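You operate a simulated robot arm through the tools that you are given. There is no shell and no other tool.

The job below is to be done with a simulated robot arm. You get a single attempt, and the scene is never put back.

JOB
Put the switch block's lamp out, then drop its key cap and the loose one into the feeder tube.
Fine: the lamp goes out by a push on the fitted cap; draw the feeder slide back before the caps go in.

The check looks at the end state, three seconds after you hand in, the way a careful person would. Anything else that was tipped, shoved, dropped, spilled or broken makes it a failure. A push-on lid holds only when it is set on centred and level and pressed home; a screw cap is set on level and turned clockwise until tight.

ROBOT AND FRAMES
A 7-joint arm with a two-finger parallel gripper, fixed in place. Base frame: the origin is on the floor under the middle of its stand, x ahead of it, y to its left, z up. Units: mm, degrees, N and s.
It reaches about 1479 mm from its shoulder. Its first joint turns from -166.0 to 166.0 degrees. Payload 4.4 kg.
The TCP is the grasp point between the finger pads, 23 mm short of the fingertips. In the tool frame z runs along the fingers and y along their closing line. The gripper opens to 94 mm. The fingers are 38 mm wide and 10 mm thick; the gripper's body (54 by 96 mm) begins 39 mm behind the TCP.
Orientation is that of the tool frame in the base frame, as a unit quaternion [x, y, z, w]. With the fingers straight down and closing along the base's y, the tool's x points along the base's -x, its y along +y and its z along -z.

CONTROLS
- The arm moves only by the tool servo_tool. Its argument "commands" is a list that holds one entry, the list of rows, each a list of 7 numbers: the shift along the base's x, y, z in units of 150 mm (1.0 is 150 mm), then the turn, a rotation vector about the base's x, y, z in units of 180 degrees (1.0 is 180 degrees), then the closure in counts, from 0 (fully open) to 255 (shut). In form: [[[dx, dy, dz, wx, wy, wz, grip], ...]]. A call has 1 to 20 rows; each row is the pose to reach, as a shift and turn from the pose commanded when the call began. A call with a number of a shift or a turn outside -1 to 1 is refused whole. A row lasts 0.2 s, in which the tool goes at most 50 mm and 8.6 degrees; a call with a longer step from one row to the next is refused whole, and so is a gripper value outside its range. Where a pose cannot be reached the arm comes as near as it can. A force on the tool above 40 N (or 10 N above the force at the start of the call, whichever is more), or a blocked arm, ends the call early, and 0.2 s more pass. The fingers move at their own pace (about 72 mm/s each) and stop on an object; they squeeze with about 23 N. The grip force told is the motor's: it shows also when the fingers shut on nothing. Time passes only in rows, and 0.2 s behind the last, so rows that repeat a pose let the fingers close. The reply holds the time, the measured pose of the TCP, the force on the tool along the base axes, the opening and the grip force, in the units named above and with some noise, with the torque about the TCP (base axes, N m) and any sound that the robot's microphone picked up.
- Cameras (640 x 400 px; columns grow to the right, rows downward): "scene" is fixed at [48.9, -500.7, 1397.5]; the picture's right is [0.66, -0.75, 0.00], its down [-0.20, -0.17, -0.97] and it looks along [0.73, 0.63, -0.26] (base axes); focal length 326 px, centre (320, 200). "wrist" rides on the gripper at [86, 16, -74] in the tool frame; the picture's right is [-0.18, 0.98, 0.00], its down [-0.58, -0.11, -0.81] and it looks along [-0.79, -0.15, 0.59] (tool axes); focal length 243 px, centre (320, 200).
- grab_frame(camera): a new picture of that camera. It takes no simulated time.
- point_at(camera, pixels): for up to 12 pixels [column, row] of the newest picture of that camera ("zoom" is the newest enlarged one), the place [x, y, z] in the base frame of the surface seen there, good to about 3 mm. It takes no simulated time.
- enlarge(camera, box): a new picture of the part [left, top, right, bottom] of that camera's present view, enlarged. It takes no simulated time.
- hand_in(): hands the job in; it is judged then, once.

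Leave the gripper open and the arm clear of the work at the hand-in unless told otherwise.

The tools are called after "Call:" as a command line: name --argument value ..., lists and objects as JSON in quotes. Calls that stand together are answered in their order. servo_tool: Moves the arm, as the interface text tells. Its arguments: {"type":"object","properties":{"commands":{"type":"array"}},"required":["commands"]} The other tools are called the same way: grab_frame (camera) takes a picture; point_at (camera, pixels) gives the place of the surface under pixels of a picture; enlarge (camera, box) takes an enlarged picture of a part of a camera's view; hand_in () hands the job in.

At the start:

```text
clock: 0.0
eef_pos: [748.7, 323.9, 1108.7]
ee_rot: [0.0, 1.0, 0.0, 0.001]
wrist_force: [-0.1, -0.9, 0.7]
wrist_torque: [0.0, 0.02, 0.03]
finger_gap: 93.9
grasp_force: 0.0
```

scene: 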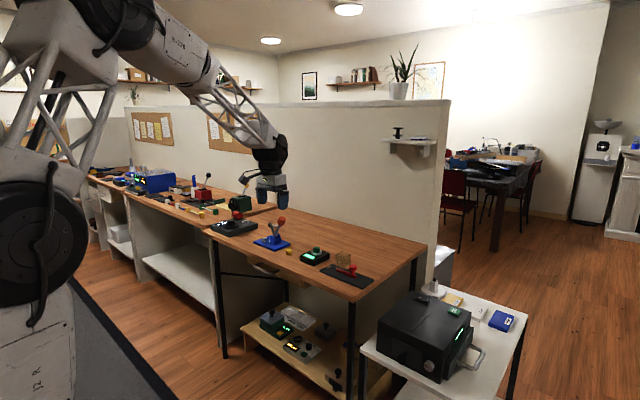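
wrist: 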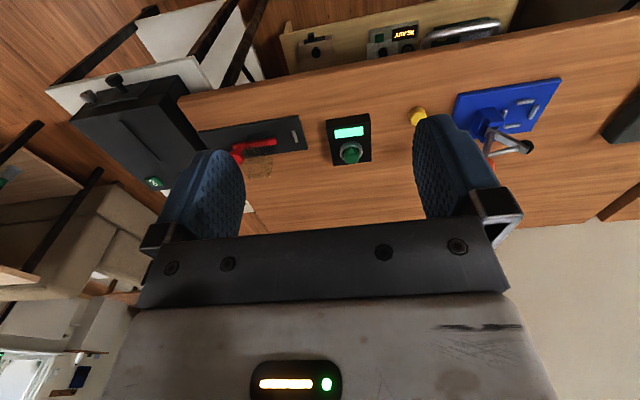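

I see a bench with several devices: a black box with a green display and green knob around scene (315,256), a blue base with a lever at (270,242), a red clamp at (345,270), and more. I'll enlarge several parts of the scene view to identify the switch block, feeder tube and loose cap.

Call:
enlarge --camera "scene" --box '[200, 180, 400, 305]'

Call:
enlarge --camera "scene" --box '[80, 150, 280, 275]'

Call:
enlarge --camera "scene" --box '[240, 290, 400, 390]'

Call:
enlarge --camera "scene" --box '[360, 260, 540, 390]'

Call:
enlarge --camera "wrist" --box '[180, 60, 580, 240]'

```text
3.20 times, centred on (300, 242) of scene
```

zoom: 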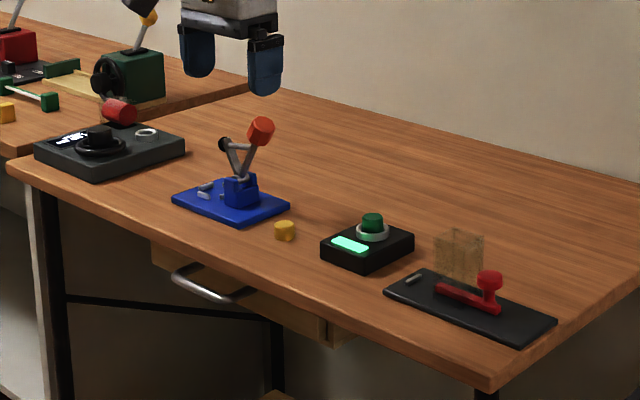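

```text
3.20 times, centred on (180, 212) of scene
```

zoom: 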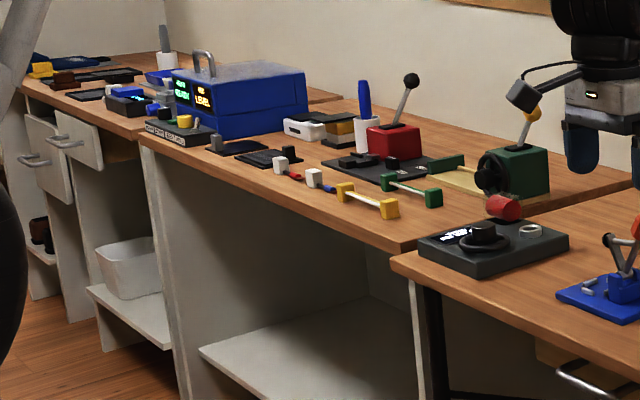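

```text
4.00 times, centred on (320, 340) of scene
```

zoom: 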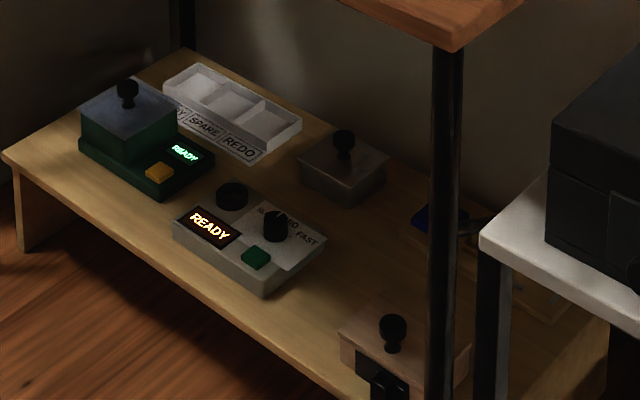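

```text
3.08 times, centred on (450, 325) of scene
```

zoom: 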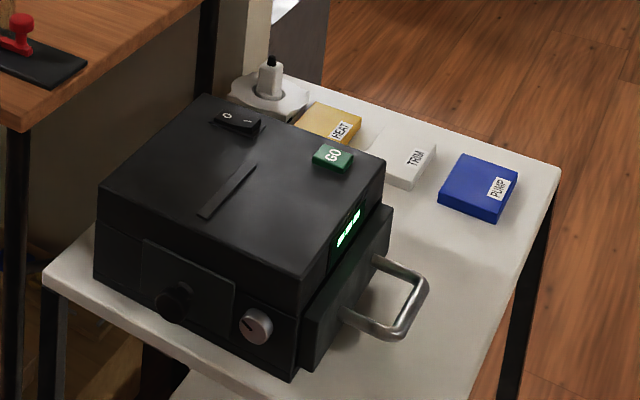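

```text
1.60 times, centred on (380, 150) of wrist
```

zoom: 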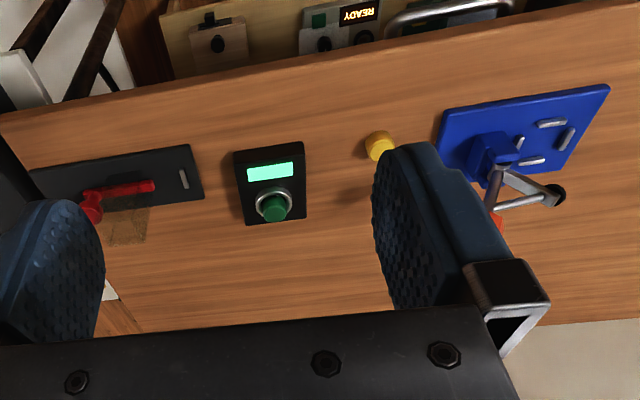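

The black block with a lit green lamp and green cap near scene (315,256) looks like the switch block, the yellow piece near (289,252) the loose cap, and the clear square tube with the red slide near (345,268) the feeder. I'll zoom tighter on these and read off positions.

Call:
enlarge --camera "scene" --box '[276, 235, 340, 275]'

Call:
enlarge --camera "scene" --box '[312, 245, 384, 290]'

Call:
enlarge --camera "wrist" --box '[190, 90, 430, 240]'

```text
10.00 times, centred on (308, 255) of scene
```

zoom: 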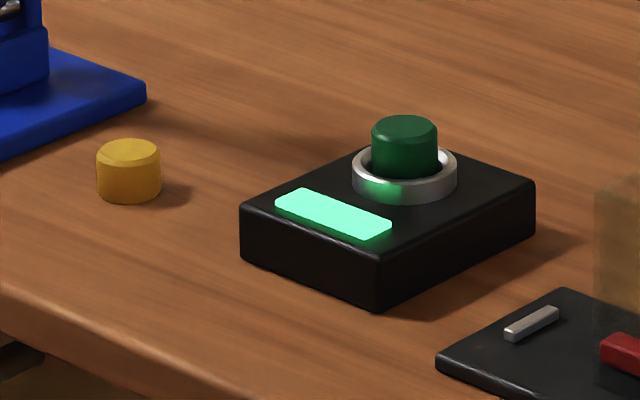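

```text
8.89 times, centred on (348, 268) of scene
```

zoom: 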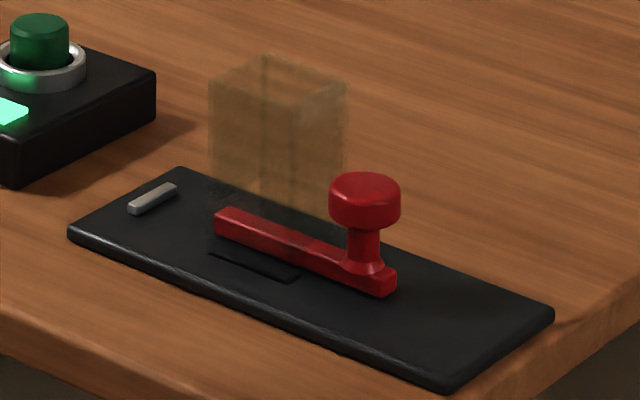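

```text
2.67 times, centred on (310, 165) of wrist
```

zoom: 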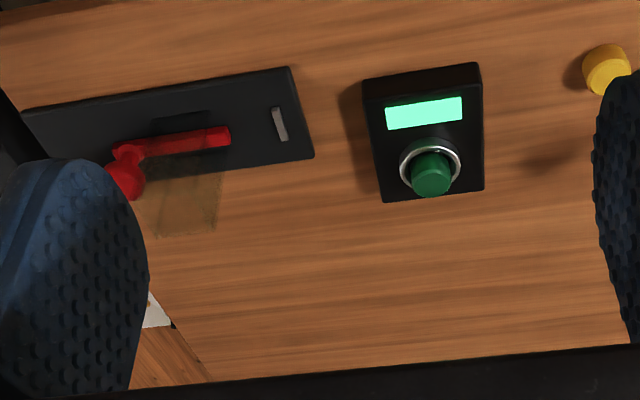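

I'll read surface places for the cap, block, loose cap and feeder from the scene view, full-frame pixels.

Call:
point_at --camera "zoom" --pixels '[[432, 160], [432, 190], [410, 168], [425, 112], [390, 75], [478, 70], [485, 188], [384, 200], [605, 65], [280, 125], [225, 137], [130, 150]]'

Call:
point_at --camera "scene" --pixels '[[316.4, 247.8], [316.4, 251], [309, 257], [289, 250.5], [289, 253.5], [353, 266.5], [353, 269], [338, 271], [345, 274], [355, 277], [329, 267.5], [320, 271.5]]'

```text
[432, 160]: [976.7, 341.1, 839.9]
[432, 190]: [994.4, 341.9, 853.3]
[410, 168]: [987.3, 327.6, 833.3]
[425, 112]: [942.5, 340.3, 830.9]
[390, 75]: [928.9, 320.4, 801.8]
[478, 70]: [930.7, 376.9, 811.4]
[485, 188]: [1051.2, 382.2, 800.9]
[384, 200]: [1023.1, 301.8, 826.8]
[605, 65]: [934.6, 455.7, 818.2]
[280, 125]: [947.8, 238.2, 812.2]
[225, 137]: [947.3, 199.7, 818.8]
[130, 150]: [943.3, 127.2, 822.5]
```

```text
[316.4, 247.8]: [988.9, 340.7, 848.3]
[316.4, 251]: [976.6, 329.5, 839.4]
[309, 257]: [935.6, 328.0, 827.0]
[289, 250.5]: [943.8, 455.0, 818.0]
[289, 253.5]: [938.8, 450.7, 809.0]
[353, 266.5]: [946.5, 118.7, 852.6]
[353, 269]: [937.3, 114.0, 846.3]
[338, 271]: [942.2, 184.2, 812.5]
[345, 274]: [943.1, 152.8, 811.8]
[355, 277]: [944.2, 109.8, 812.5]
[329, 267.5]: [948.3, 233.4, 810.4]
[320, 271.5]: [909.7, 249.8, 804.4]
```

Now I can locate: switch cap top near (988, 341, 855), loose cap near (940, 455, 818), feeder slide along y at x≈944 with its knob near (945, 118, 855), and the table top near z 800. I'll move the tool down and toward the feeder, staying high (z≈960), to look at it with the wrist camera.

Call:
servo_tool --commands '[[[0.045, -0.137, -0.166, 0, 0, 0, 0], [0.09, -0.275, -0.333, 0, 0, 0, 0], [0.137, -0.413, -0.5, 0, 0, 0, 0], [0.183, -0.55, -0.666, 0, 0, 0, 0], [0.229, -0.688, -0.833, 0, 0, 0, 0], [0.275, -0.826, -1.0, 0, 0, 0, 0], [0.275, -0.826, -1.0, 0, 0, 0, 0]]]'

Call:
grab_frame --camera "wrist"

```text
clock: 1.6
eef_pos: [789.5, 198.8, 957.2]
ee_rot: [0.0, 1.0, 0.0, 0.0]
wrist_force: [-0.1, 0.8, -0.3]
wrist_torque: [-0.03, 0.01, 0.0]
finger_gap: 94.3
grasp_force: 0.0
```

```text
taken
```

wrist: 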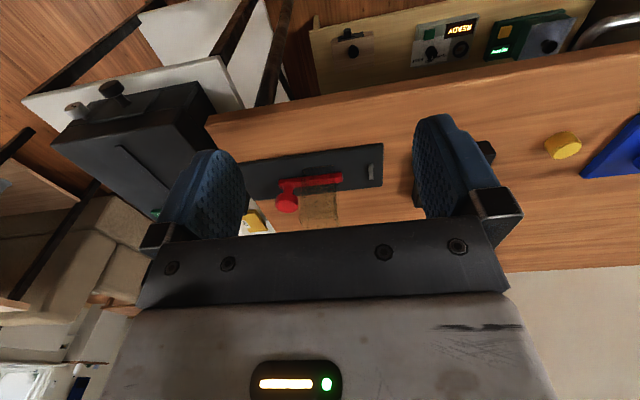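

The feeder is now visible between the fingers around wrist (320,185). I'll enlarge it.

Call:
enlarge --camera "wrist" --box '[236, 140, 396, 240]'

```text
4.00 times, centred on (316, 190) of wrist
```

zoom: 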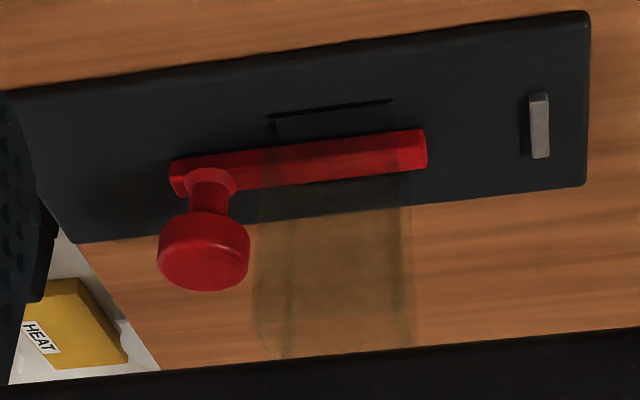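

I'll measure tube edges, the slide, the knob and the plate from this enlarged picture.

Call:
point_at --camera "zoom" --pixels '[[265, 325], [280, 345], [405, 345], [335, 335], [400, 250], [270, 118], [390, 100], [425, 150], [180, 175], [205, 250], [540, 95], [545, 150]]'

Call:
enlarge --camera "scene" --box '[328, 246, 368, 281]'

```text
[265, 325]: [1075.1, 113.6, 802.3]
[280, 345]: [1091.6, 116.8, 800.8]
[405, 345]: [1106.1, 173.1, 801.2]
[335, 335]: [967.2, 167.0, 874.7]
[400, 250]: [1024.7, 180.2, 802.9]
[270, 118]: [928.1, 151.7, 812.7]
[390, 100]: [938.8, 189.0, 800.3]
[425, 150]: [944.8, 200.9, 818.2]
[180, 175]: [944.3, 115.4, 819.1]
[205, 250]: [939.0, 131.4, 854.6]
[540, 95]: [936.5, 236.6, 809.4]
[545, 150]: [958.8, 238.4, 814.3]
```

```text
11.43 times, centred on (348, 264) of scene
```

zoom: 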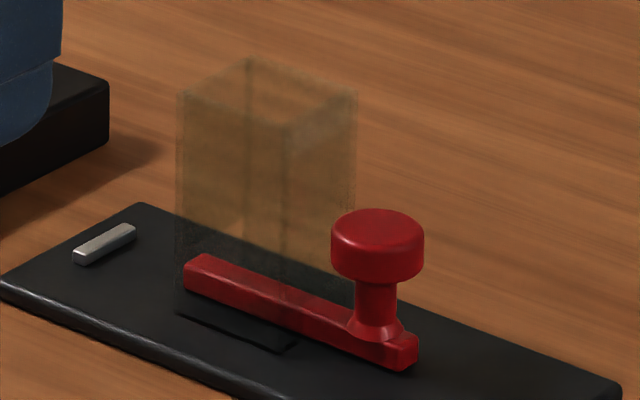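

The tube top seems near z 875, around x≈945, y≈172. I'll take more measurements from this scene zoom: tube rim corners, knob top, slide tip and hole corners.

Call:
point_at --camera "zoom" --pixels '[[182, 96], [250, 62], [350, 93], [284, 128], [375, 222], [340, 240], [415, 240], [378, 268], [186, 275], [405, 352], [290, 345], [185, 312]]'

Call:
enlarge --camera "wrist" --box '[276, 180, 356, 230]'

```text
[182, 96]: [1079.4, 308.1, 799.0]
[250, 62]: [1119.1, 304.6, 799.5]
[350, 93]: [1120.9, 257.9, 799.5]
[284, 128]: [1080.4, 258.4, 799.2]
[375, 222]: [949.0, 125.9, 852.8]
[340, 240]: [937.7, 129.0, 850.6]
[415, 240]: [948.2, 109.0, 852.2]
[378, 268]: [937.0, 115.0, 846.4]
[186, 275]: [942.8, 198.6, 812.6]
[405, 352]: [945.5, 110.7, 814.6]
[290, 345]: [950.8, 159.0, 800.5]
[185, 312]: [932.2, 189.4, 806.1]
```

```text
8.00 times, centred on (316, 205) of wrist
```

zoom: 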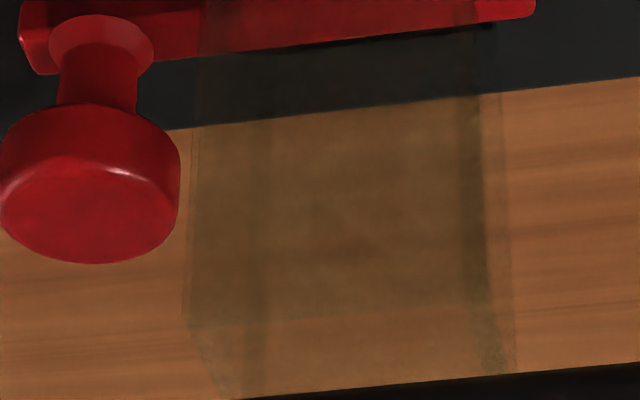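

Depth noise makes the tube's rim hard to fix from these angles. I'll tilt the wrist 54° about base y, so the wrist camera looks straight down, and carry it over the feeder at about z 970, which is well clear of the tube top (~885).

Call:
servo_tool --commands '[[[0.12, -0.01, 0.05, 0, 0.0375, 0, 0], [0.25, -0.02, 0.09, 0, 0.075, 0, 0], [0.37, -0.03, 0.09, 0, 0.1125, 0, 0], [0.5, -0.05, 0.09, 0, 0.15, 0, 0], [0.62, -0.06, 0.09, 0, 0.1875, 0, 0], [0.75, -0.07, 0.09, 0, 0.225, 0, 0], [0.87, -0.08, 0.09, 0, 0.2625, 0, 0], [1.0, -0.1, 0.09, 0, 0.3, 0, 0], [1.0, -0.1, 0.09, 0, 0.3, 0, 0]]]'

Call:
grab_frame --camera "wrist"

```text
clock: 3.6
eef_pos: [939.0, 185.1, 972.2]
ee_rot: [0.0, 0.89, 0.0, -0.455]
wrist_force: [0.2, 0.3, 0.0]
wrist_torque: [-0.03, -0.03, 0.01]
finger_gap: 94.0
grasp_force: 0.0
```

```text
taken
```

wrist: 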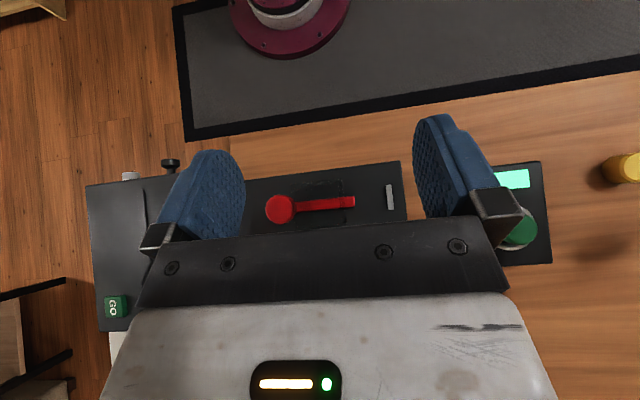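

Now the camera looks straight down; the feeder is at wrist (315,205), the tube over the dark square near (320,200). Enlarging.

Call:
enlarge --camera "wrist" --box '[248, 155, 408, 255]'

Call:
enlarge --camera "wrist" --box '[480, 130, 640, 280]'

```text
4.00 times, centred on (328, 205) of wrist
```

zoom: 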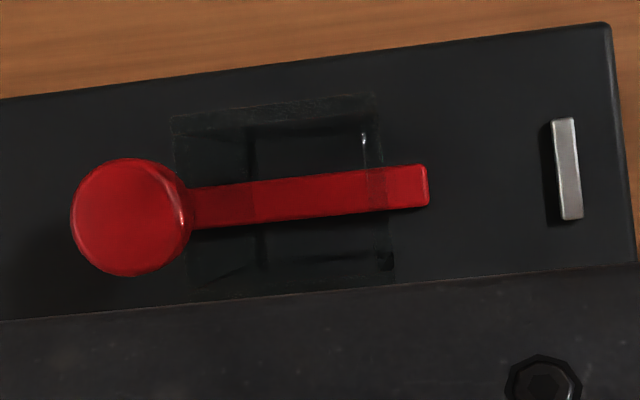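

```text
2.67 times, centred on (560, 205) of wrist
```

zoom: 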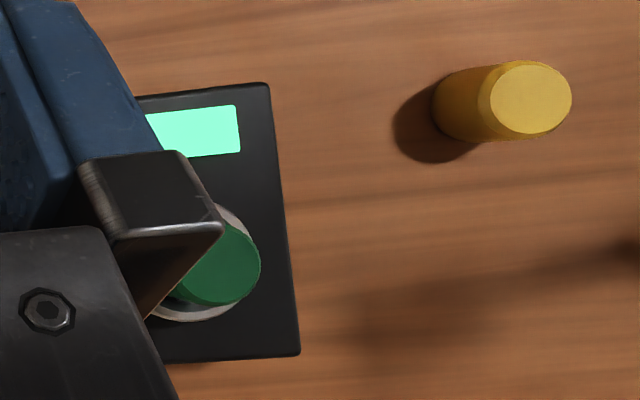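

The tube rim spans roughly x 929–969, y 147–190 at z≈885 (centre ≈ (949,169)); the knob is close to the tube, near (949,127). Next I'll measure the knob and slide in this top view, then shift the camera over the switch block.

Call:
enlarge --camera "wrist" --box '[248, 155, 408, 255]'

Call:
point_at --camera "zoom" --pixels '[[130, 215], [80, 215], [180, 217], [130, 165], [130, 268], [425, 170], [425, 205], [270, 105], [275, 290], [182, 250], [385, 262], [300, 120]]'

Call:
servo_tool --commands '[[[0.02, 0.2, 0.05, 0, 0, 0, 0], [0.04, 0.4, 0.05, 0, 0, 0, 0], [0.07, 0.6, 0.05, 0, 0, 0, 0], [0.1, 0.8, 0.05, 0, 0, 0, 0], [0.14, 1.0, 0.05, 0, 0, 0, 0], [0.14, 1.0, 0.05, 0, 0, 0, 0]]]'

Call:
grab_frame --camera "wrist"

```text
4.00 times, centred on (328, 205) of wrist
```

zoom: 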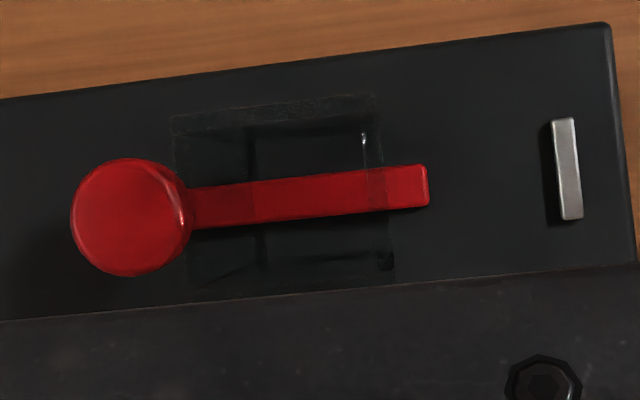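

```text
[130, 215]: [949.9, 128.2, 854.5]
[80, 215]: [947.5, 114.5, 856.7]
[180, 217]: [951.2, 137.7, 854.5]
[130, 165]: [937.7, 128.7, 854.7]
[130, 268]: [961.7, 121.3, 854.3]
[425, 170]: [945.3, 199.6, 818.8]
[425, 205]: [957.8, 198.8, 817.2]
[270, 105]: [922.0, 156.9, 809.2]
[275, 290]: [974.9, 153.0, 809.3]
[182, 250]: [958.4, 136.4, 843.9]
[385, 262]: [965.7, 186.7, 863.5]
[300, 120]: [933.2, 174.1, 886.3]
```

```text
clock: 5.0
eef_pos: [959.0, 335.5, 978.6]
ee_rot: [0.002, 0.892, 0.002, -0.452]
wrist_force: [0.4, -0.2, 0.2]
wrist_torque: [0.0, 0.02, 0.0]
finger_gap: 94.0
grasp_force: 0.1
```

```text
taken
```

wrist: 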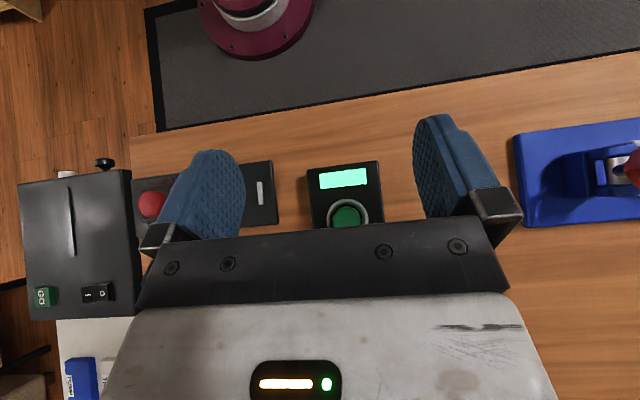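

The rim reading [933,174,886] confirms the tube top near z 885; knob centre ≈ (950,126), top z≈855. Now the switch block is in view at wrist (345,200). Enlarging and measuring.

Call:
enlarge --camera "wrist" --box '[296, 155, 400, 220]'

Call:
point_at --camera "wrist" --pixels '[[345, 207], [345, 215], [338, 212], [352, 212], [330, 208], [368, 205], [310, 170], [376, 164], [345, 178], [345, 199], [314, 222], [290, 190]]'

```text
6.15 times, centred on (348, 188) of wrist
```

zoom: 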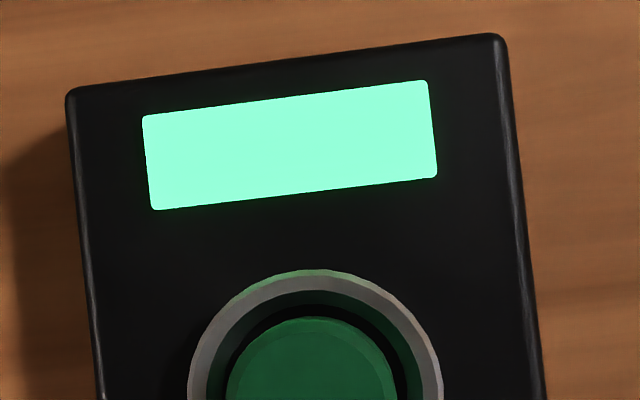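

```text
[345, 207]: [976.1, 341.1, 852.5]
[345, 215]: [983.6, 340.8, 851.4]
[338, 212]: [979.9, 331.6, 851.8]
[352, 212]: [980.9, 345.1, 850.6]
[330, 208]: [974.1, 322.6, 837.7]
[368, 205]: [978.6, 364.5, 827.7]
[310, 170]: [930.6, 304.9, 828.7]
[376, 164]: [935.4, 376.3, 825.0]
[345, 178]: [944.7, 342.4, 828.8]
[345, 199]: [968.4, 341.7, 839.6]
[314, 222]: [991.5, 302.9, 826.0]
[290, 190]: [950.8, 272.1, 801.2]
```

The cap top is at z≈852, ring top z≈838.5, block top z≈827, cap centre ≈ (988.5, 340). I'll turn the wrist back to straight down, place the tool above the cap with TCP z≈905 (tips ≈882) and shut the fingers.

Call:
servo_tool --commands '[[[0.02, 0.0, 0.0, 0, -0.0375, 0, 0], [0.05, 0.005, -0.05, 0, -0.075, 0, 60], [0.07, 0.01, -0.1, 0, -0.1125, 0, 120], [0.09, 0.015, -0.15, 0, -0.15, 0, 180], [0.12, 0.02, -0.22, 0, -0.1875, 0, 255], [0.14, 0.025, -0.3, 0, -0.225, 0, 255], [0.16, 0.03, -0.38, 0, -0.2625, 0, 255], [0.183, 0.033, -0.49, 0, -0.3, 0, 255], [0.183, 0.033, -0.49, 0, -0.3, 0, 255]]]'

Call:
grab_frame --camera "wrist"

Call:
enlarge --camera "scene" --box '[276, 225, 356, 275]'

```text
clock: 7.0
eef_pos: [988.1, 340.9, 906.3]
ee_rot: [0.0, 1.0, 0.001, 0.001]
wrist_force: [0.6, -0.4, 0.4]
wrist_torque: [0.01, 0.01, -0.07]
finger_gap: 0.0
grasp_force: 23.2
```

```text
taken
```

wrist: 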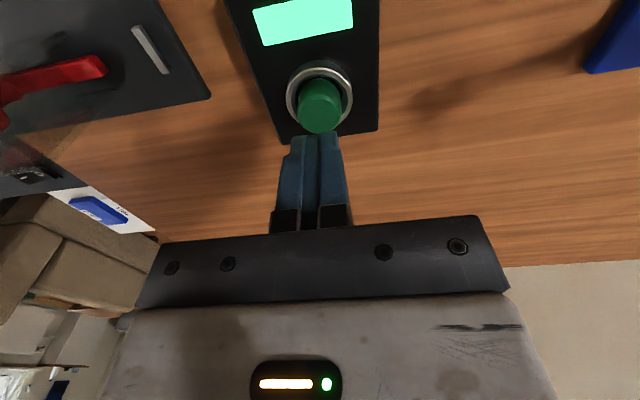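

```text
8.00 times, centred on (316, 250) of scene
```

zoom: 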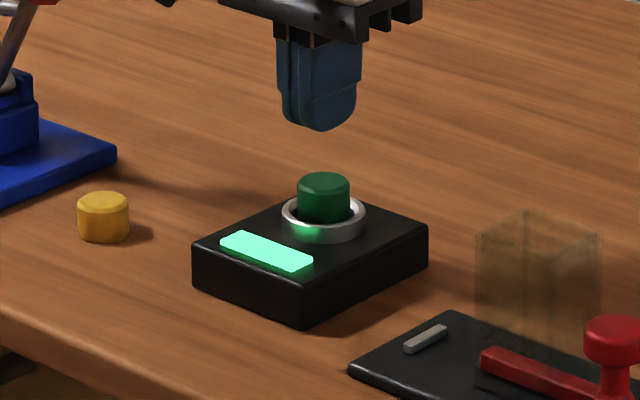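

The tip is above the cap. I'll check alignment by enlarging the wrist view around (320,100) and measuring the cap top.

Call:
enlarge --camera "wrist" --box '[272, 50, 368, 150]'

Call:
point_at --camera "wrist" --pixels '[[320, 126], [320, 118], [320, 110], [308, 116], [333, 116], [320, 95], [300, 108], [342, 108]]'

```text
4.00 times, centred on (320, 100) of wrist
```

zoom: 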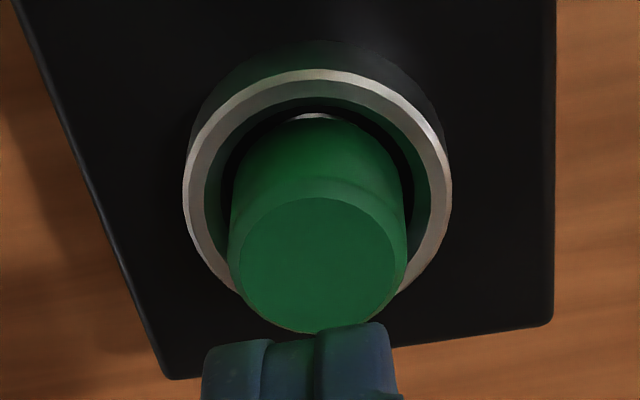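

```text
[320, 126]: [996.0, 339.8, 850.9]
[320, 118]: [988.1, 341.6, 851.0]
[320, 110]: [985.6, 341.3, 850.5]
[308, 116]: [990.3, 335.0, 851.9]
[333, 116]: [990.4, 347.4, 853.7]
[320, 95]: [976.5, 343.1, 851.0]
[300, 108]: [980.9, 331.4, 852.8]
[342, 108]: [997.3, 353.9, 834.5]
```

The cap's top centre lies at about (990, 341), within 2 mm of the tool axis. I'll lower the closed fingertips gently onto it in small steps and push a few mm.

Call:
servo_tool --commands '[[[0.007, 0, -0.08, 0, 0, 0, 255], [0.01, 0, -0.16, 0, 0, 0, 255], [0.01, 0, -0.18, 0, 0, 0, 255], [0.01, 0, -0.195, 0, 0, 0, 255], [0.01, 0, -0.205, 0, 0, 0, 255], [0.01, 0, -0.215, 0, 0, 0, 255], [0.01, 0, -0.225, 0, 0, 0, 255], [0.01, 0, -0.235, 0, 0, 0, 255]]]'

Call:
enlarge --camera "scene" --box '[276, 225, 356, 275]'

```text
clock: 8.8
eef_pos: [988.5, 340.1, 870.2]
ee_rot: [0.0, 1.0, -0.001, 0.0]
wrist_force: [0.1, 0.6, 3.4]
wrist_torque: [0.0, -0.02, -0.02]
finger_gap: 0.0
grasp_force: 22.7
heard: click
```

```text
8.00 times, centred on (316, 250) of scene
```

zoom: 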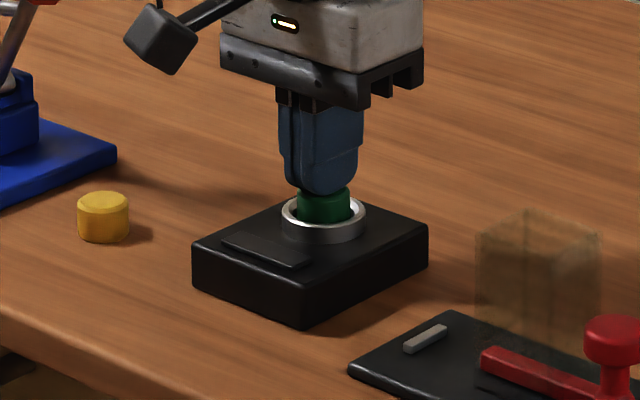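

A click was heard and the lamp is out (dark at zoom (265,250)). I'll lift straight up without pressing again, and check that the lamp stays out.

Call:
servo_tool --commands '[[[0, 0, 0.05, 0, 0, 0, 255], [0, 0, 0.2, 0, 0, 0, 255], [0, 0, 0.45, 0, 0, 0, 255], [0, 0, 0.7, 0, 0, 0, 120], [0, 0, 0.7, 0, 0, 0, 0], [0, 0, 0.7, 0, 0, 0, 0]]]'

Call:
enlarge --camera "scene" --box '[276, 225, 356, 275]'

Call:
grab_frame --camera "wrist"

```text
clock: 10.2
eef_pos: [989.1, 340.3, 976.1]
ee_rot: [0.0, 1.0, 0.0, 0.0]
wrist_force: [0.1, -0.2, -0.5]
wrist_torque: [0.0, -0.01, -0.02]
finger_gap: 94.1
grasp_force: 0.0
```

```text
8.00 times, centred on (316, 250) of scene
```

zoom: 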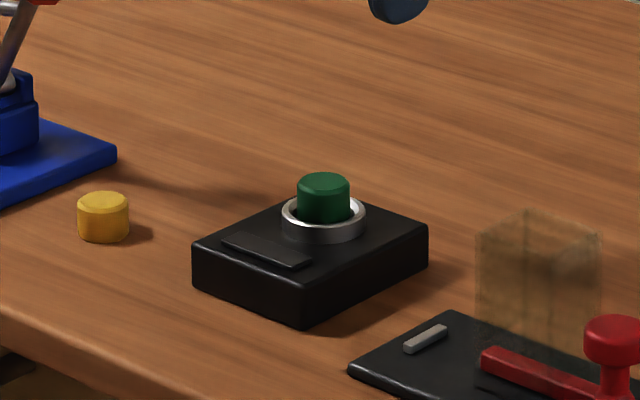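

```text
taken
```

wrist: 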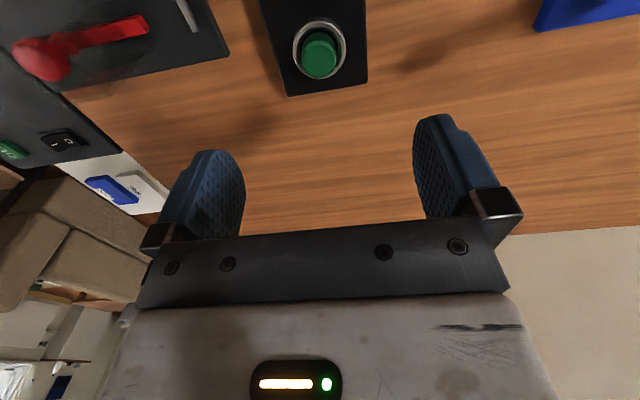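

The lamp stays out and the cap has sprung back up. Now the feeder slide: I'll turn the gripper 90° about z so that it closes along x, moving toward the knob at safe height (z≈976).

Call:
servo_tool --commands '[[[-0.02, -0.08, 0, 0, 0, 0.045, 0], [-0.04, -0.16, 0, 0, 0, 0.09, 0], [-0.06, -0.24, 0, 0, 0, 0.135, 0], [-0.09, -0.32, 0, 0, 0, 0.18, 0], [-0.11, -0.4, 0, 0, 0, 0.225, 0], [-0.13, -0.5, 0, 0, 0, 0.27, 0], [-0.16, -0.6, 0, 0, 0, 0.315, 0], [-0.18, -0.7, 0, 0, 0, 0.36, 0], [-0.2, -0.8, 0, 0, 0, 0.405, 0], [-0.23, -0.9, 0, 0, 0, 0.45, 0], [-0.267, -1.0, 0, 0, 0, 0.5, 0], [-0.267, -1.0, 0, 0, 0, 0.5, 0]]]'

Call:
grab_frame --camera "wrist"

Call:
grab_frame --camera "scene"

```text
refused: row 11 steps farther than a row can; nothing moved
```

```text
taken
```

wrist: 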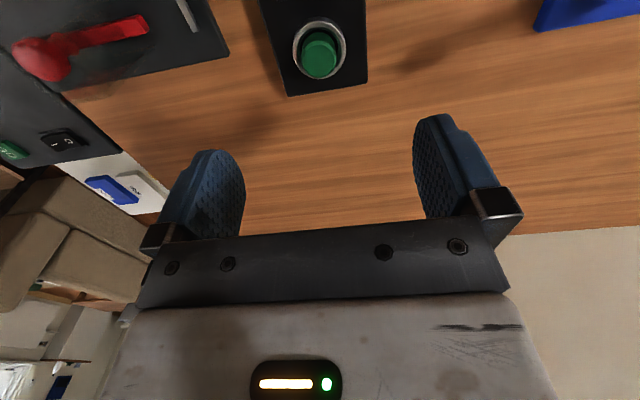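

```text
taken
```

scene: 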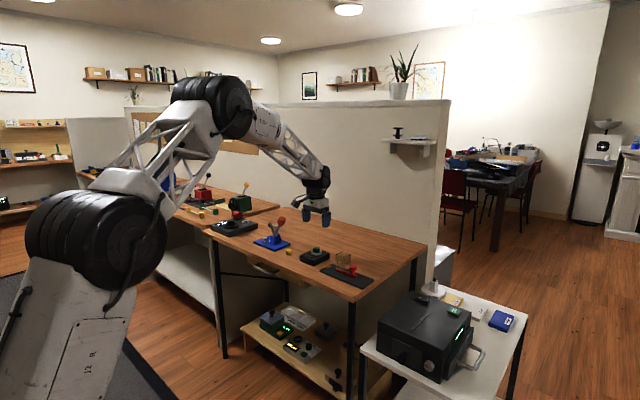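

The last step turned 9°, which is over the limit. I'll resend with even 8.2° turn steps.

Call:
servo_tool --commands '[[[-0.02, -0.08, 0, 0, 0, 0.0455, 0], [-0.04, -0.16, 0, 0, 0, 0.091, 0], [-0.06, -0.25, 0, 0, 0, 0.1365, 0], [-0.09, -0.34, 0, 0, 0, 0.182, 0], [-0.11, -0.43, 0, 0, 0, 0.2275, 0], [-0.13, -0.52, 0, 0, 0, 0.273, 0], [-0.16, -0.61, 0, 0, 0, 0.3185, 0], [-0.18, -0.7, 0, 0, 0, 0.364, 0], [-0.2, -0.8, 0, 0, 0, 0.4095, 0], [-0.23, -0.9, 0, 0, 0, 0.455, 0], [-0.267, -1.0, 0, 0, 0, 0.5, 0], [-0.267, -1.0, 0, 0, 0, 0.5, 0]]]'

Call:
grab_frame --camera "wrist"

Call:
grab_frame --camera "scene"

```text
clock: 12.8
eef_pos: [949.5, 190.8, 976.1]
ee_rot: [-0.707, 0.707, 0.0, 0.001]
wrist_force: [-0.9, 0.4, 0.2]
wrist_torque: [0.01, 0.01, -0.03]
finger_gap: 93.9
grasp_force: 0.0
```

```text
taken
```

wrist: 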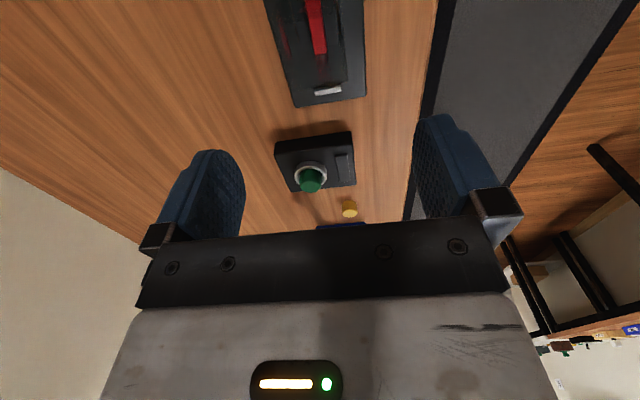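

```text
taken
```

scene: 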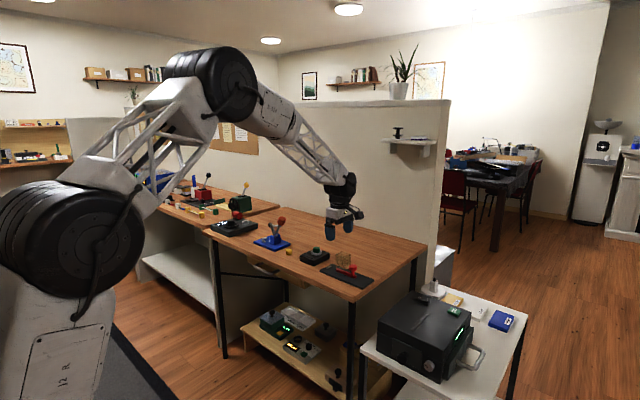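

The turn worked. Now I'll move to above the knob, TCP (950,119,~946), and look.

Call:
servo_tool --commands '[[[0, -0.15, -0.05, 0, 0, 0, 0], [0, -0.31, -0.1, 0, 0, 0, 0], [0, -0.473, -0.2, 0, 0, 0, 0], [0, -0.473, -0.2, 0, 0, 0, 0]]]'

Call:
grab_frame --camera "wrist"

Call:
enlarge --camera "scene" --box '[310, 220, 390, 290]'

```text
clock: 13.8
eef_pos: [948.0, 119.1, 946.2]
ee_rot: [-0.706, 0.708, 0.0, 0.0]
wrist_force: [0.1, -0.3, 0.5]
wrist_torque: [0.02, -0.01, 0.01]
finger_gap: 93.8
grasp_force: 0.1
```

```text
taken
```

wrist: 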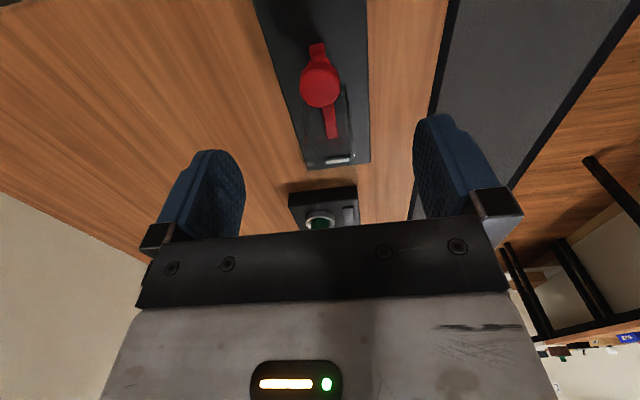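

```text
5.71 times, centred on (350, 255) of scene
```

zoom: 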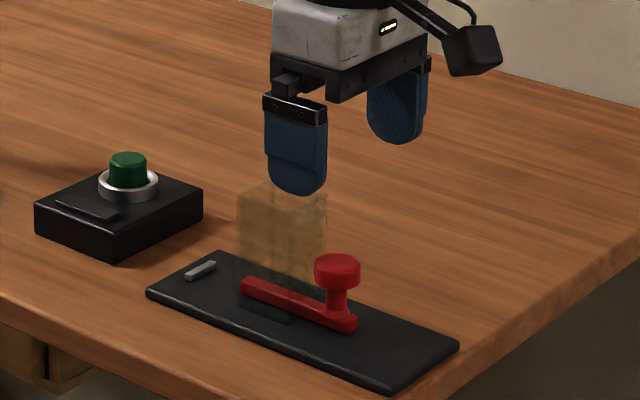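

The knob is at wrist (320,85). I'll enlarge and measure it again plus the tube rim from this side.

Call:
enlarge --camera "wrist" --box '[270, 30, 390, 150]'

Call:
point_at --camera "wrist" --pixels '[[320, 76], [320, 82], [320, 88], [320, 94], [320, 100], [305, 85], [335, 85], [318, 50], [330, 135]]'

```text
3.33 times, centred on (330, 90) of wrist
```

zoom: 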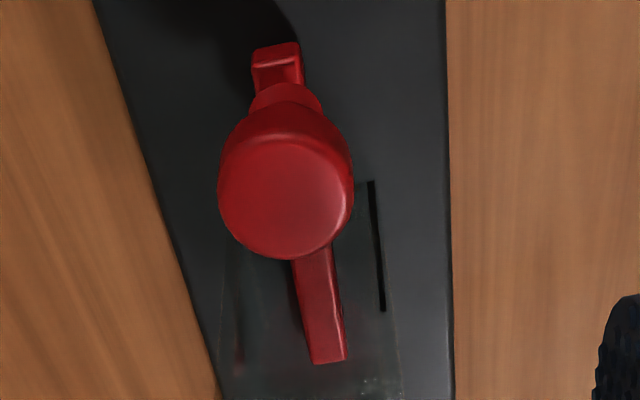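

```text
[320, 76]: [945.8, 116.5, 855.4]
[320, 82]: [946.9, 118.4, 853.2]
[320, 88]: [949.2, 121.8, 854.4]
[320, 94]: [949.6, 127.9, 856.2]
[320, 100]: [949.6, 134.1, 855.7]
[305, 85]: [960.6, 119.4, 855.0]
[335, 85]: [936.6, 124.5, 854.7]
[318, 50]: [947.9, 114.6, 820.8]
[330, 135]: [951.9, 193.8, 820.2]
```

Knob centre ≈ (949, 125.5), head z about 842–855. With fingers 38 mm wide I'll keep the tool centre at y≈119 so they clear the tube wall (y≈147). Descending to TCP z≈851 with fingers open.

Call:
servo_tool --commands '[[[0.005, 0, -0.2, 0, 0, 0, 0], [0.005, 0, -0.4, 0, 0, 0, 0], [0.005, 0, -0.55, 0, 0, 0, 0], [0.005, 0, -0.633, 0, 0, 0, 0], [0.005, 0, -0.633, 0, 0, 0, 0]]]'

Call:
grab_frame --camera "wrist"

Call:
enlarge --camera "scene" --box '[310, 220, 390, 290]'

```text
clock: 15.0
eef_pos: [950.5, 119.0, 850.8]
ee_rot: [-0.707, 0.707, 0.0, 0.0]
wrist_force: [0.7, 0.9, -0.4]
wrist_torque: [-0.02, 0.01, 0.0]
finger_gap: 93.8
grasp_force: 0.1
```

```text
taken
```

wrist: 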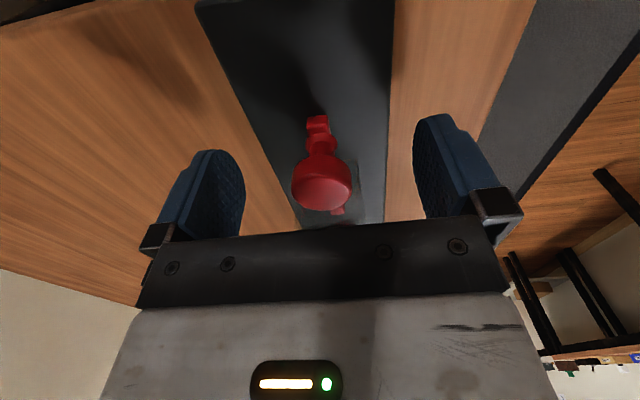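

```text
5.71 times, centred on (350, 255) of scene
```

zoom: 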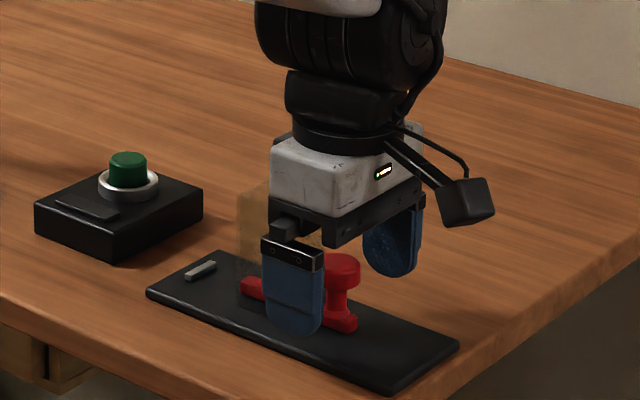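

The knob is between the open fingers, and nothing is touching. I'll close on the knob.

Call:
servo_tool --commands '[[[0, 0, 0, 0, 0, 0, 120], [0, 0, 0, 0, 0, 0, 200], [0, 0, 0, 0, 0, 0, 255], [0, 0, 0, 0, 0, 0, 255], [0, 0, 0, 0, 0, 0, 255]]]'

Call:
grab_frame --camera "wrist"

```text
clock: 16.2
eef_pos: [949.5, 118.9, 851.1]
ee_rot: [-0.707, 0.707, 0.001, -0.001]
wrist_force: [5.7, -0.2, -2.2]
wrist_torque: [0.15, 0.16, 0.03]
finger_gap: 30.0
grasp_force: 44.9
```

```text
taken
```

wrist: 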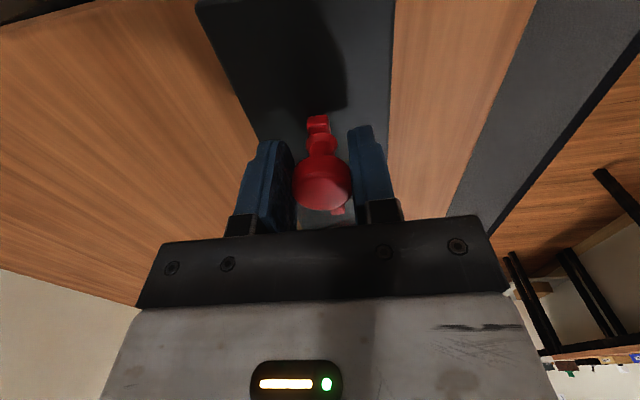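

Gripped at 30 mm. I'll draw the slide back along −y by 20 mm first and read the force.

Call:
servo_tool --commands '[[[0.003, -0.02, 0, 0, 0, 0, 255], [0.003, -0.045, 0, 0, 0, 0, 255], [0.003, -0.07, 0, 0, 0, 0, 255], [0.003, -0.1, 0, 0, 0, 0, 255], [0.003, -0.133, 0, 0, 0, 0, 255]]]'

Call:
enlarge --camera "scene" --box '[310, 220, 390, 290]'

```text
clock: 17.4
eef_pos: [950.6, 99.6, 850.4]
ee_rot: [0.708, -0.707, 0.001, 0.0]
wrist_force: [-19.6, 1.0, 8.8]
wrist_torque: [-0.01, -0.01, 0.33]
finger_gap: 29.8
grasp_force: 44.9
```

```text
5.71 times, centred on (350, 255) of scene
```

zoom: 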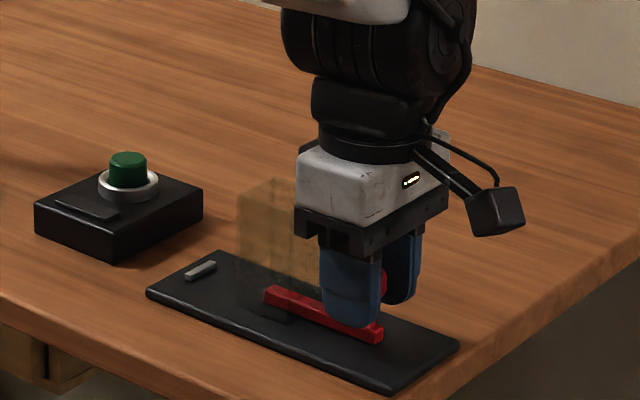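

The slide moves with little force along y; there's 20 N sideways from my small x shift, which I'll undo while pulling 35 mm more.

Call:
servo_tool --commands '[[[-0.0023, -0.015, 0, 0, 0, 0, 255], [-0.0023, -0.04, 0, 0, 0, 0, 255], [-0.0023, -0.07, 0, 0, 0, 0, 255], [-0.0023, -0.1, 0, 0, 0, 0, 255], [-0.0023, -0.13, 0, 0, 0, 0, 255], [-0.0023, -0.16, 0, 0, 0, 0, 255], [-0.0023, -0.19, 0, 0, 0, 0, 255], [-0.0023, -0.21, 0, 0, 0, 0, 255], [-0.0023, -0.233, 0, 0, 0, 0, 255]]]'

Call:
enlarge --camera "scene" --box '[310, 220, 390, 290]'

```text
clock: 19.4
eef_pos: [950.5, 66.0, 850.6]
ee_rot: [0.707, -0.707, 0.0, 0.0]
wrist_force: [-7.1, 32.6, 2.3]
wrist_torque: [-0.2, 0.22, -0.13]
finger_gap: 29.6
grasp_force: 44.6
```

```text
5.71 times, centred on (350, 255) of scene
```

zoom: 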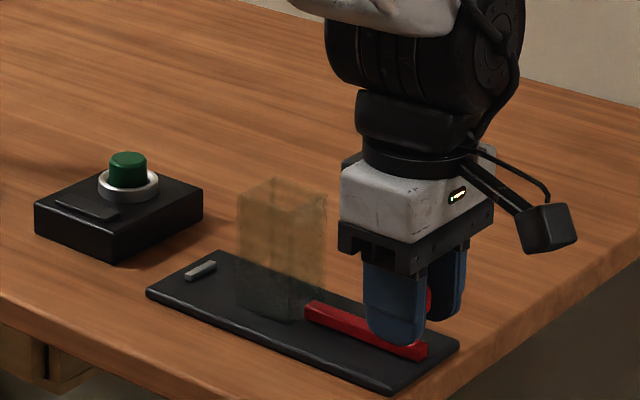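

The y force rose to 33 N, so the slide has met its back stop (about 53 mm drawn); its tip is now clear of the tube. I'll relax the pull by ~1.5 mm and then open the fingers.

Call:
servo_tool --commands '[[[0, 0.005, 0, 0, 0, 0, 255], [0, 0.008, 0, 0, 0, 0, 255], [0, 0.008, 0, 0, 0, 0, 150], [0, 0.008, 0, 0, 0, 0, 0], [0, 0.008, 0, 0, 0, 0, 0], [0, 0.008, 0, 0, 0, 0, 0]]]'

Call:
enlarge --camera "scene" --box '[310, 220, 390, 290]'

```text
clock: 20.8
eef_pos: [948.9, 65.6, 850.2]
ee_rot: [0.708, -0.707, 0.0, 0.0]
wrist_force: [-0.4, 0.1, -1.2]
wrist_torque: [0.02, -0.01, 0.02]
finger_gap: 94.0
grasp_force: 0.0
```

```text
5.71 times, centred on (350, 255) of scene
```

zoom: 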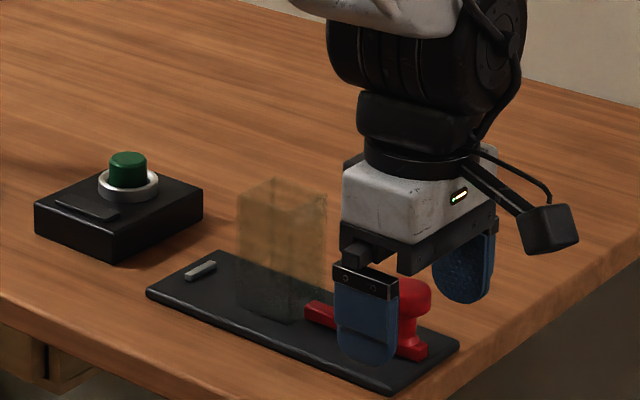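

The slide rests back. I'll lift straight up, then look from above.

Call:
servo_tool --commands '[[[0, 0, 0.15, 0, 0, 0, 0], [0, 0, 0.4, 0, 0, 0, 0], [0, 0, 0.65, 0, 0, 0, 0], [0, 0, 0.85, 0, 0, 0, 0], [0, 0, 0.85, 0, 0, 0, 0]]]'

Call:
enlarge --camera "scene" --box '[320, 240, 384, 290]'

Call:
grab_frame --camera "wrist"

```text
clock: 22.0
eef_pos: [949.8, 66.6, 977.6]
ee_rot: [0.707, -0.707, 0.0, 0.0]
wrist_force: [0.7, 0.5, 0.7]
wrist_torque: [-0.03, -0.01, -0.02]
finger_gap: 94.3
grasp_force: 0.0
```

```text
8.00 times, centred on (352, 265) of scene
```

zoom: 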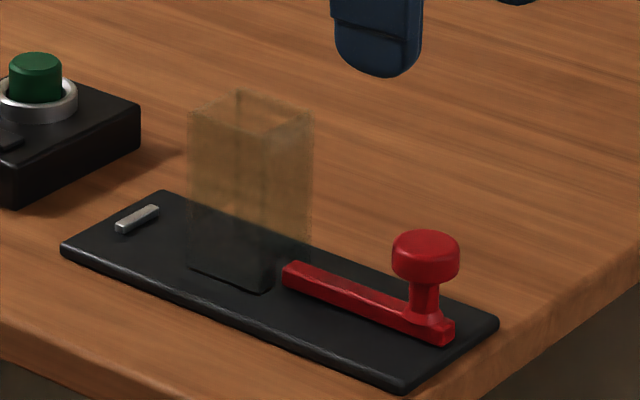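

```text
taken
```

wrist: 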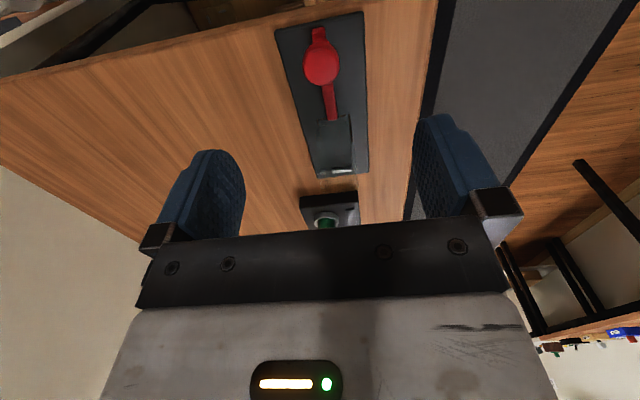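

The slide is clear of the tube. I'll enlarge the wrist view near (335,130) to see the tube from this side.

Call:
enlarge --camera "wrist" --box '[285, 95, 385, 185]'

Call:
point_at --camera "zoom" --pixels '[[240, 130], [330, 130], [250, 300], [360, 300], [290, 200], [320, 280]]'

```text
4.44 times, centred on (335, 140) of wrist
```

zoom: 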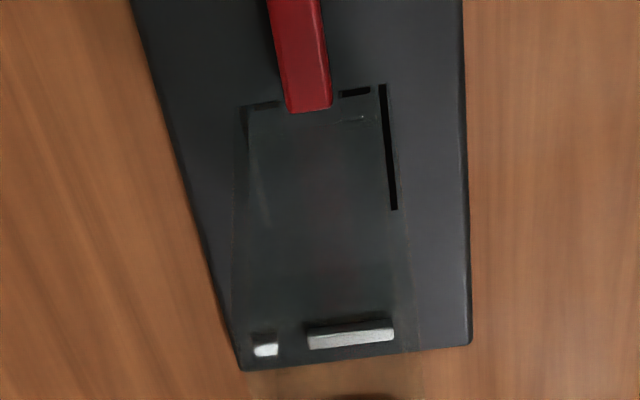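

```text
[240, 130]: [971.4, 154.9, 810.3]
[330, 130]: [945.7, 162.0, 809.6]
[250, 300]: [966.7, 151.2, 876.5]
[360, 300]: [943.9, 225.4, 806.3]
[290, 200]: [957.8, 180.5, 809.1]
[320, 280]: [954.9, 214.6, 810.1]
```

The tube's floor is clear. Now the loose cap: I'll turn the gripper back to closing along y while travelling in +y at height z≈978.

Call:
servo_tool --commands '[[[0, 0.08, 0, 0, 0, -0.0455, 0], [0, 0.16, 0, 0, 0, -0.091, 0], [0, 0.25, 0, 0, 0, -0.1365, 0], [0, 0.34, 0, 0, 0, -0.182, 0], [0, 0.43, 0, 0, 0, -0.2275, 0], [0, 0.52, 0, 0, 0, -0.273, 0], [0, 0.61, 0, 0, 0, -0.3185, 0], [0, 0.7, 0, 0, 0, -0.364, 0], [0, 0.8, 0, 0, 0, -0.4095, 0], [0, 0.9, 0, 0, 0, -0.455, 0], [0, 1.0, 0, 0, 0, -0.5, 0], [0, 1.0, 0, 0, 0, -0.5, 0]]]'

Call:
servo_tool --commands '[[[-0.01, 0.25, 0, 0, 0, 0, 0], [-0.03, 0.5, 0, 0, 0, 0, 0], [-0.05, 0.75, 0, 0, 0, 0, 0], [-0.067, 1.0, 0, 0, 0, 0, 0], [-0.067, 1.0, 0, 0, 0, 0, 0]]]'

Call:
grab_frame --camera "wrist"

```text
clock: 24.6
eef_pos: [949.8, 214.6, 977.5]
ee_rot: [0.001, 1.0, 0.0, 0.0]
wrist_force: [0.1, -0.2, 0.4]
wrist_torque: [0.0, -0.01, -0.02]
finger_gap: 93.9
grasp_force: 0.0
```

```text
clock: 25.8
eef_pos: [940.4, 365.9, 977.7]
ee_rot: [0.0, 1.0, 0.0, 0.0]
wrist_force: [-0.1, -0.7, -0.8]
wrist_torque: [0.03, 0.0, 0.0]
finger_gap: 94.0
grasp_force: 0.2
```

```text
taken
```

wrist: 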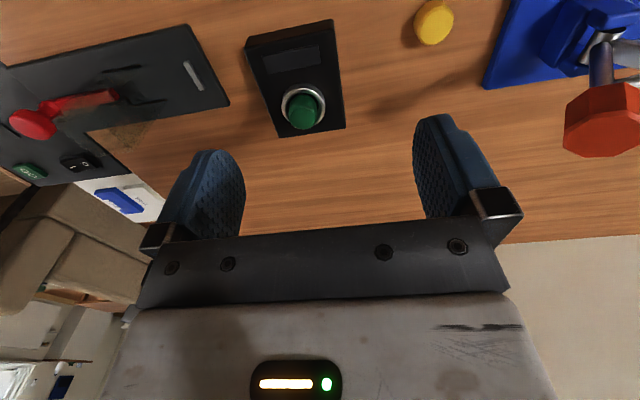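

The loose yellow cap is at wrist (433,22); the blue base's lever with a red knob at (605,120) is nearby. I'll measure these to plan clearances.

Call:
point_at --camera "wrist" --pixels '[[436, 25], [428, 15], [446, 22], [420, 24], [434, 35], [600, 100], [600, 140], [575, 115], [486, 80], [520, 5], [600, 55], [560, 80]]'

Call:
point_at --camera "scene" --pixels '[[281, 219], [270, 225], [289, 246], [255, 243], [275, 236], [283, 222], [289, 251]]'

Call:
enlarge --camera "scene" --box '[244, 205, 324, 265]'

```text
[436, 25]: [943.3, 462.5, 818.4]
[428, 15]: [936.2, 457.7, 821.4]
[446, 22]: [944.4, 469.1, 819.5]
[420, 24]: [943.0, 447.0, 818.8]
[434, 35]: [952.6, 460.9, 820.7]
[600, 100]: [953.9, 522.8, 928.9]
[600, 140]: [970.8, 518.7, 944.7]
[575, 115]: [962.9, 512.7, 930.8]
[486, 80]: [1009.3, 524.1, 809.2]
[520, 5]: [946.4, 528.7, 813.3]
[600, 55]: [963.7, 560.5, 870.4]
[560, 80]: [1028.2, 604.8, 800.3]
```

```text
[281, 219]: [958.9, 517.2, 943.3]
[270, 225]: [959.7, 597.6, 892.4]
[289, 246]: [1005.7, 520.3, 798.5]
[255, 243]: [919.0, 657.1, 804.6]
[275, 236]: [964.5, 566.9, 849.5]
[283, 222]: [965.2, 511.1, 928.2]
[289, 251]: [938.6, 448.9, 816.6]
```

```text
6.67 times, centred on (284, 235) of scene
```

zoom: 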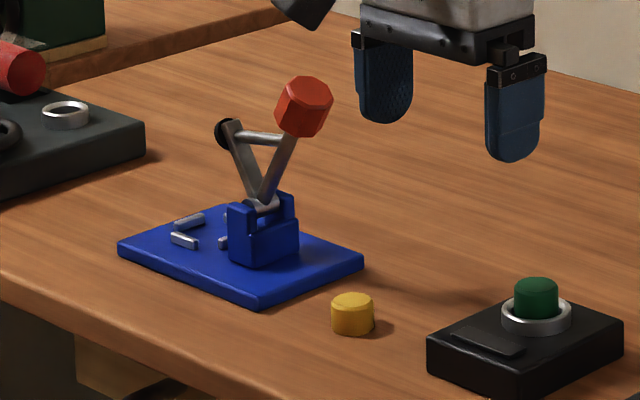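

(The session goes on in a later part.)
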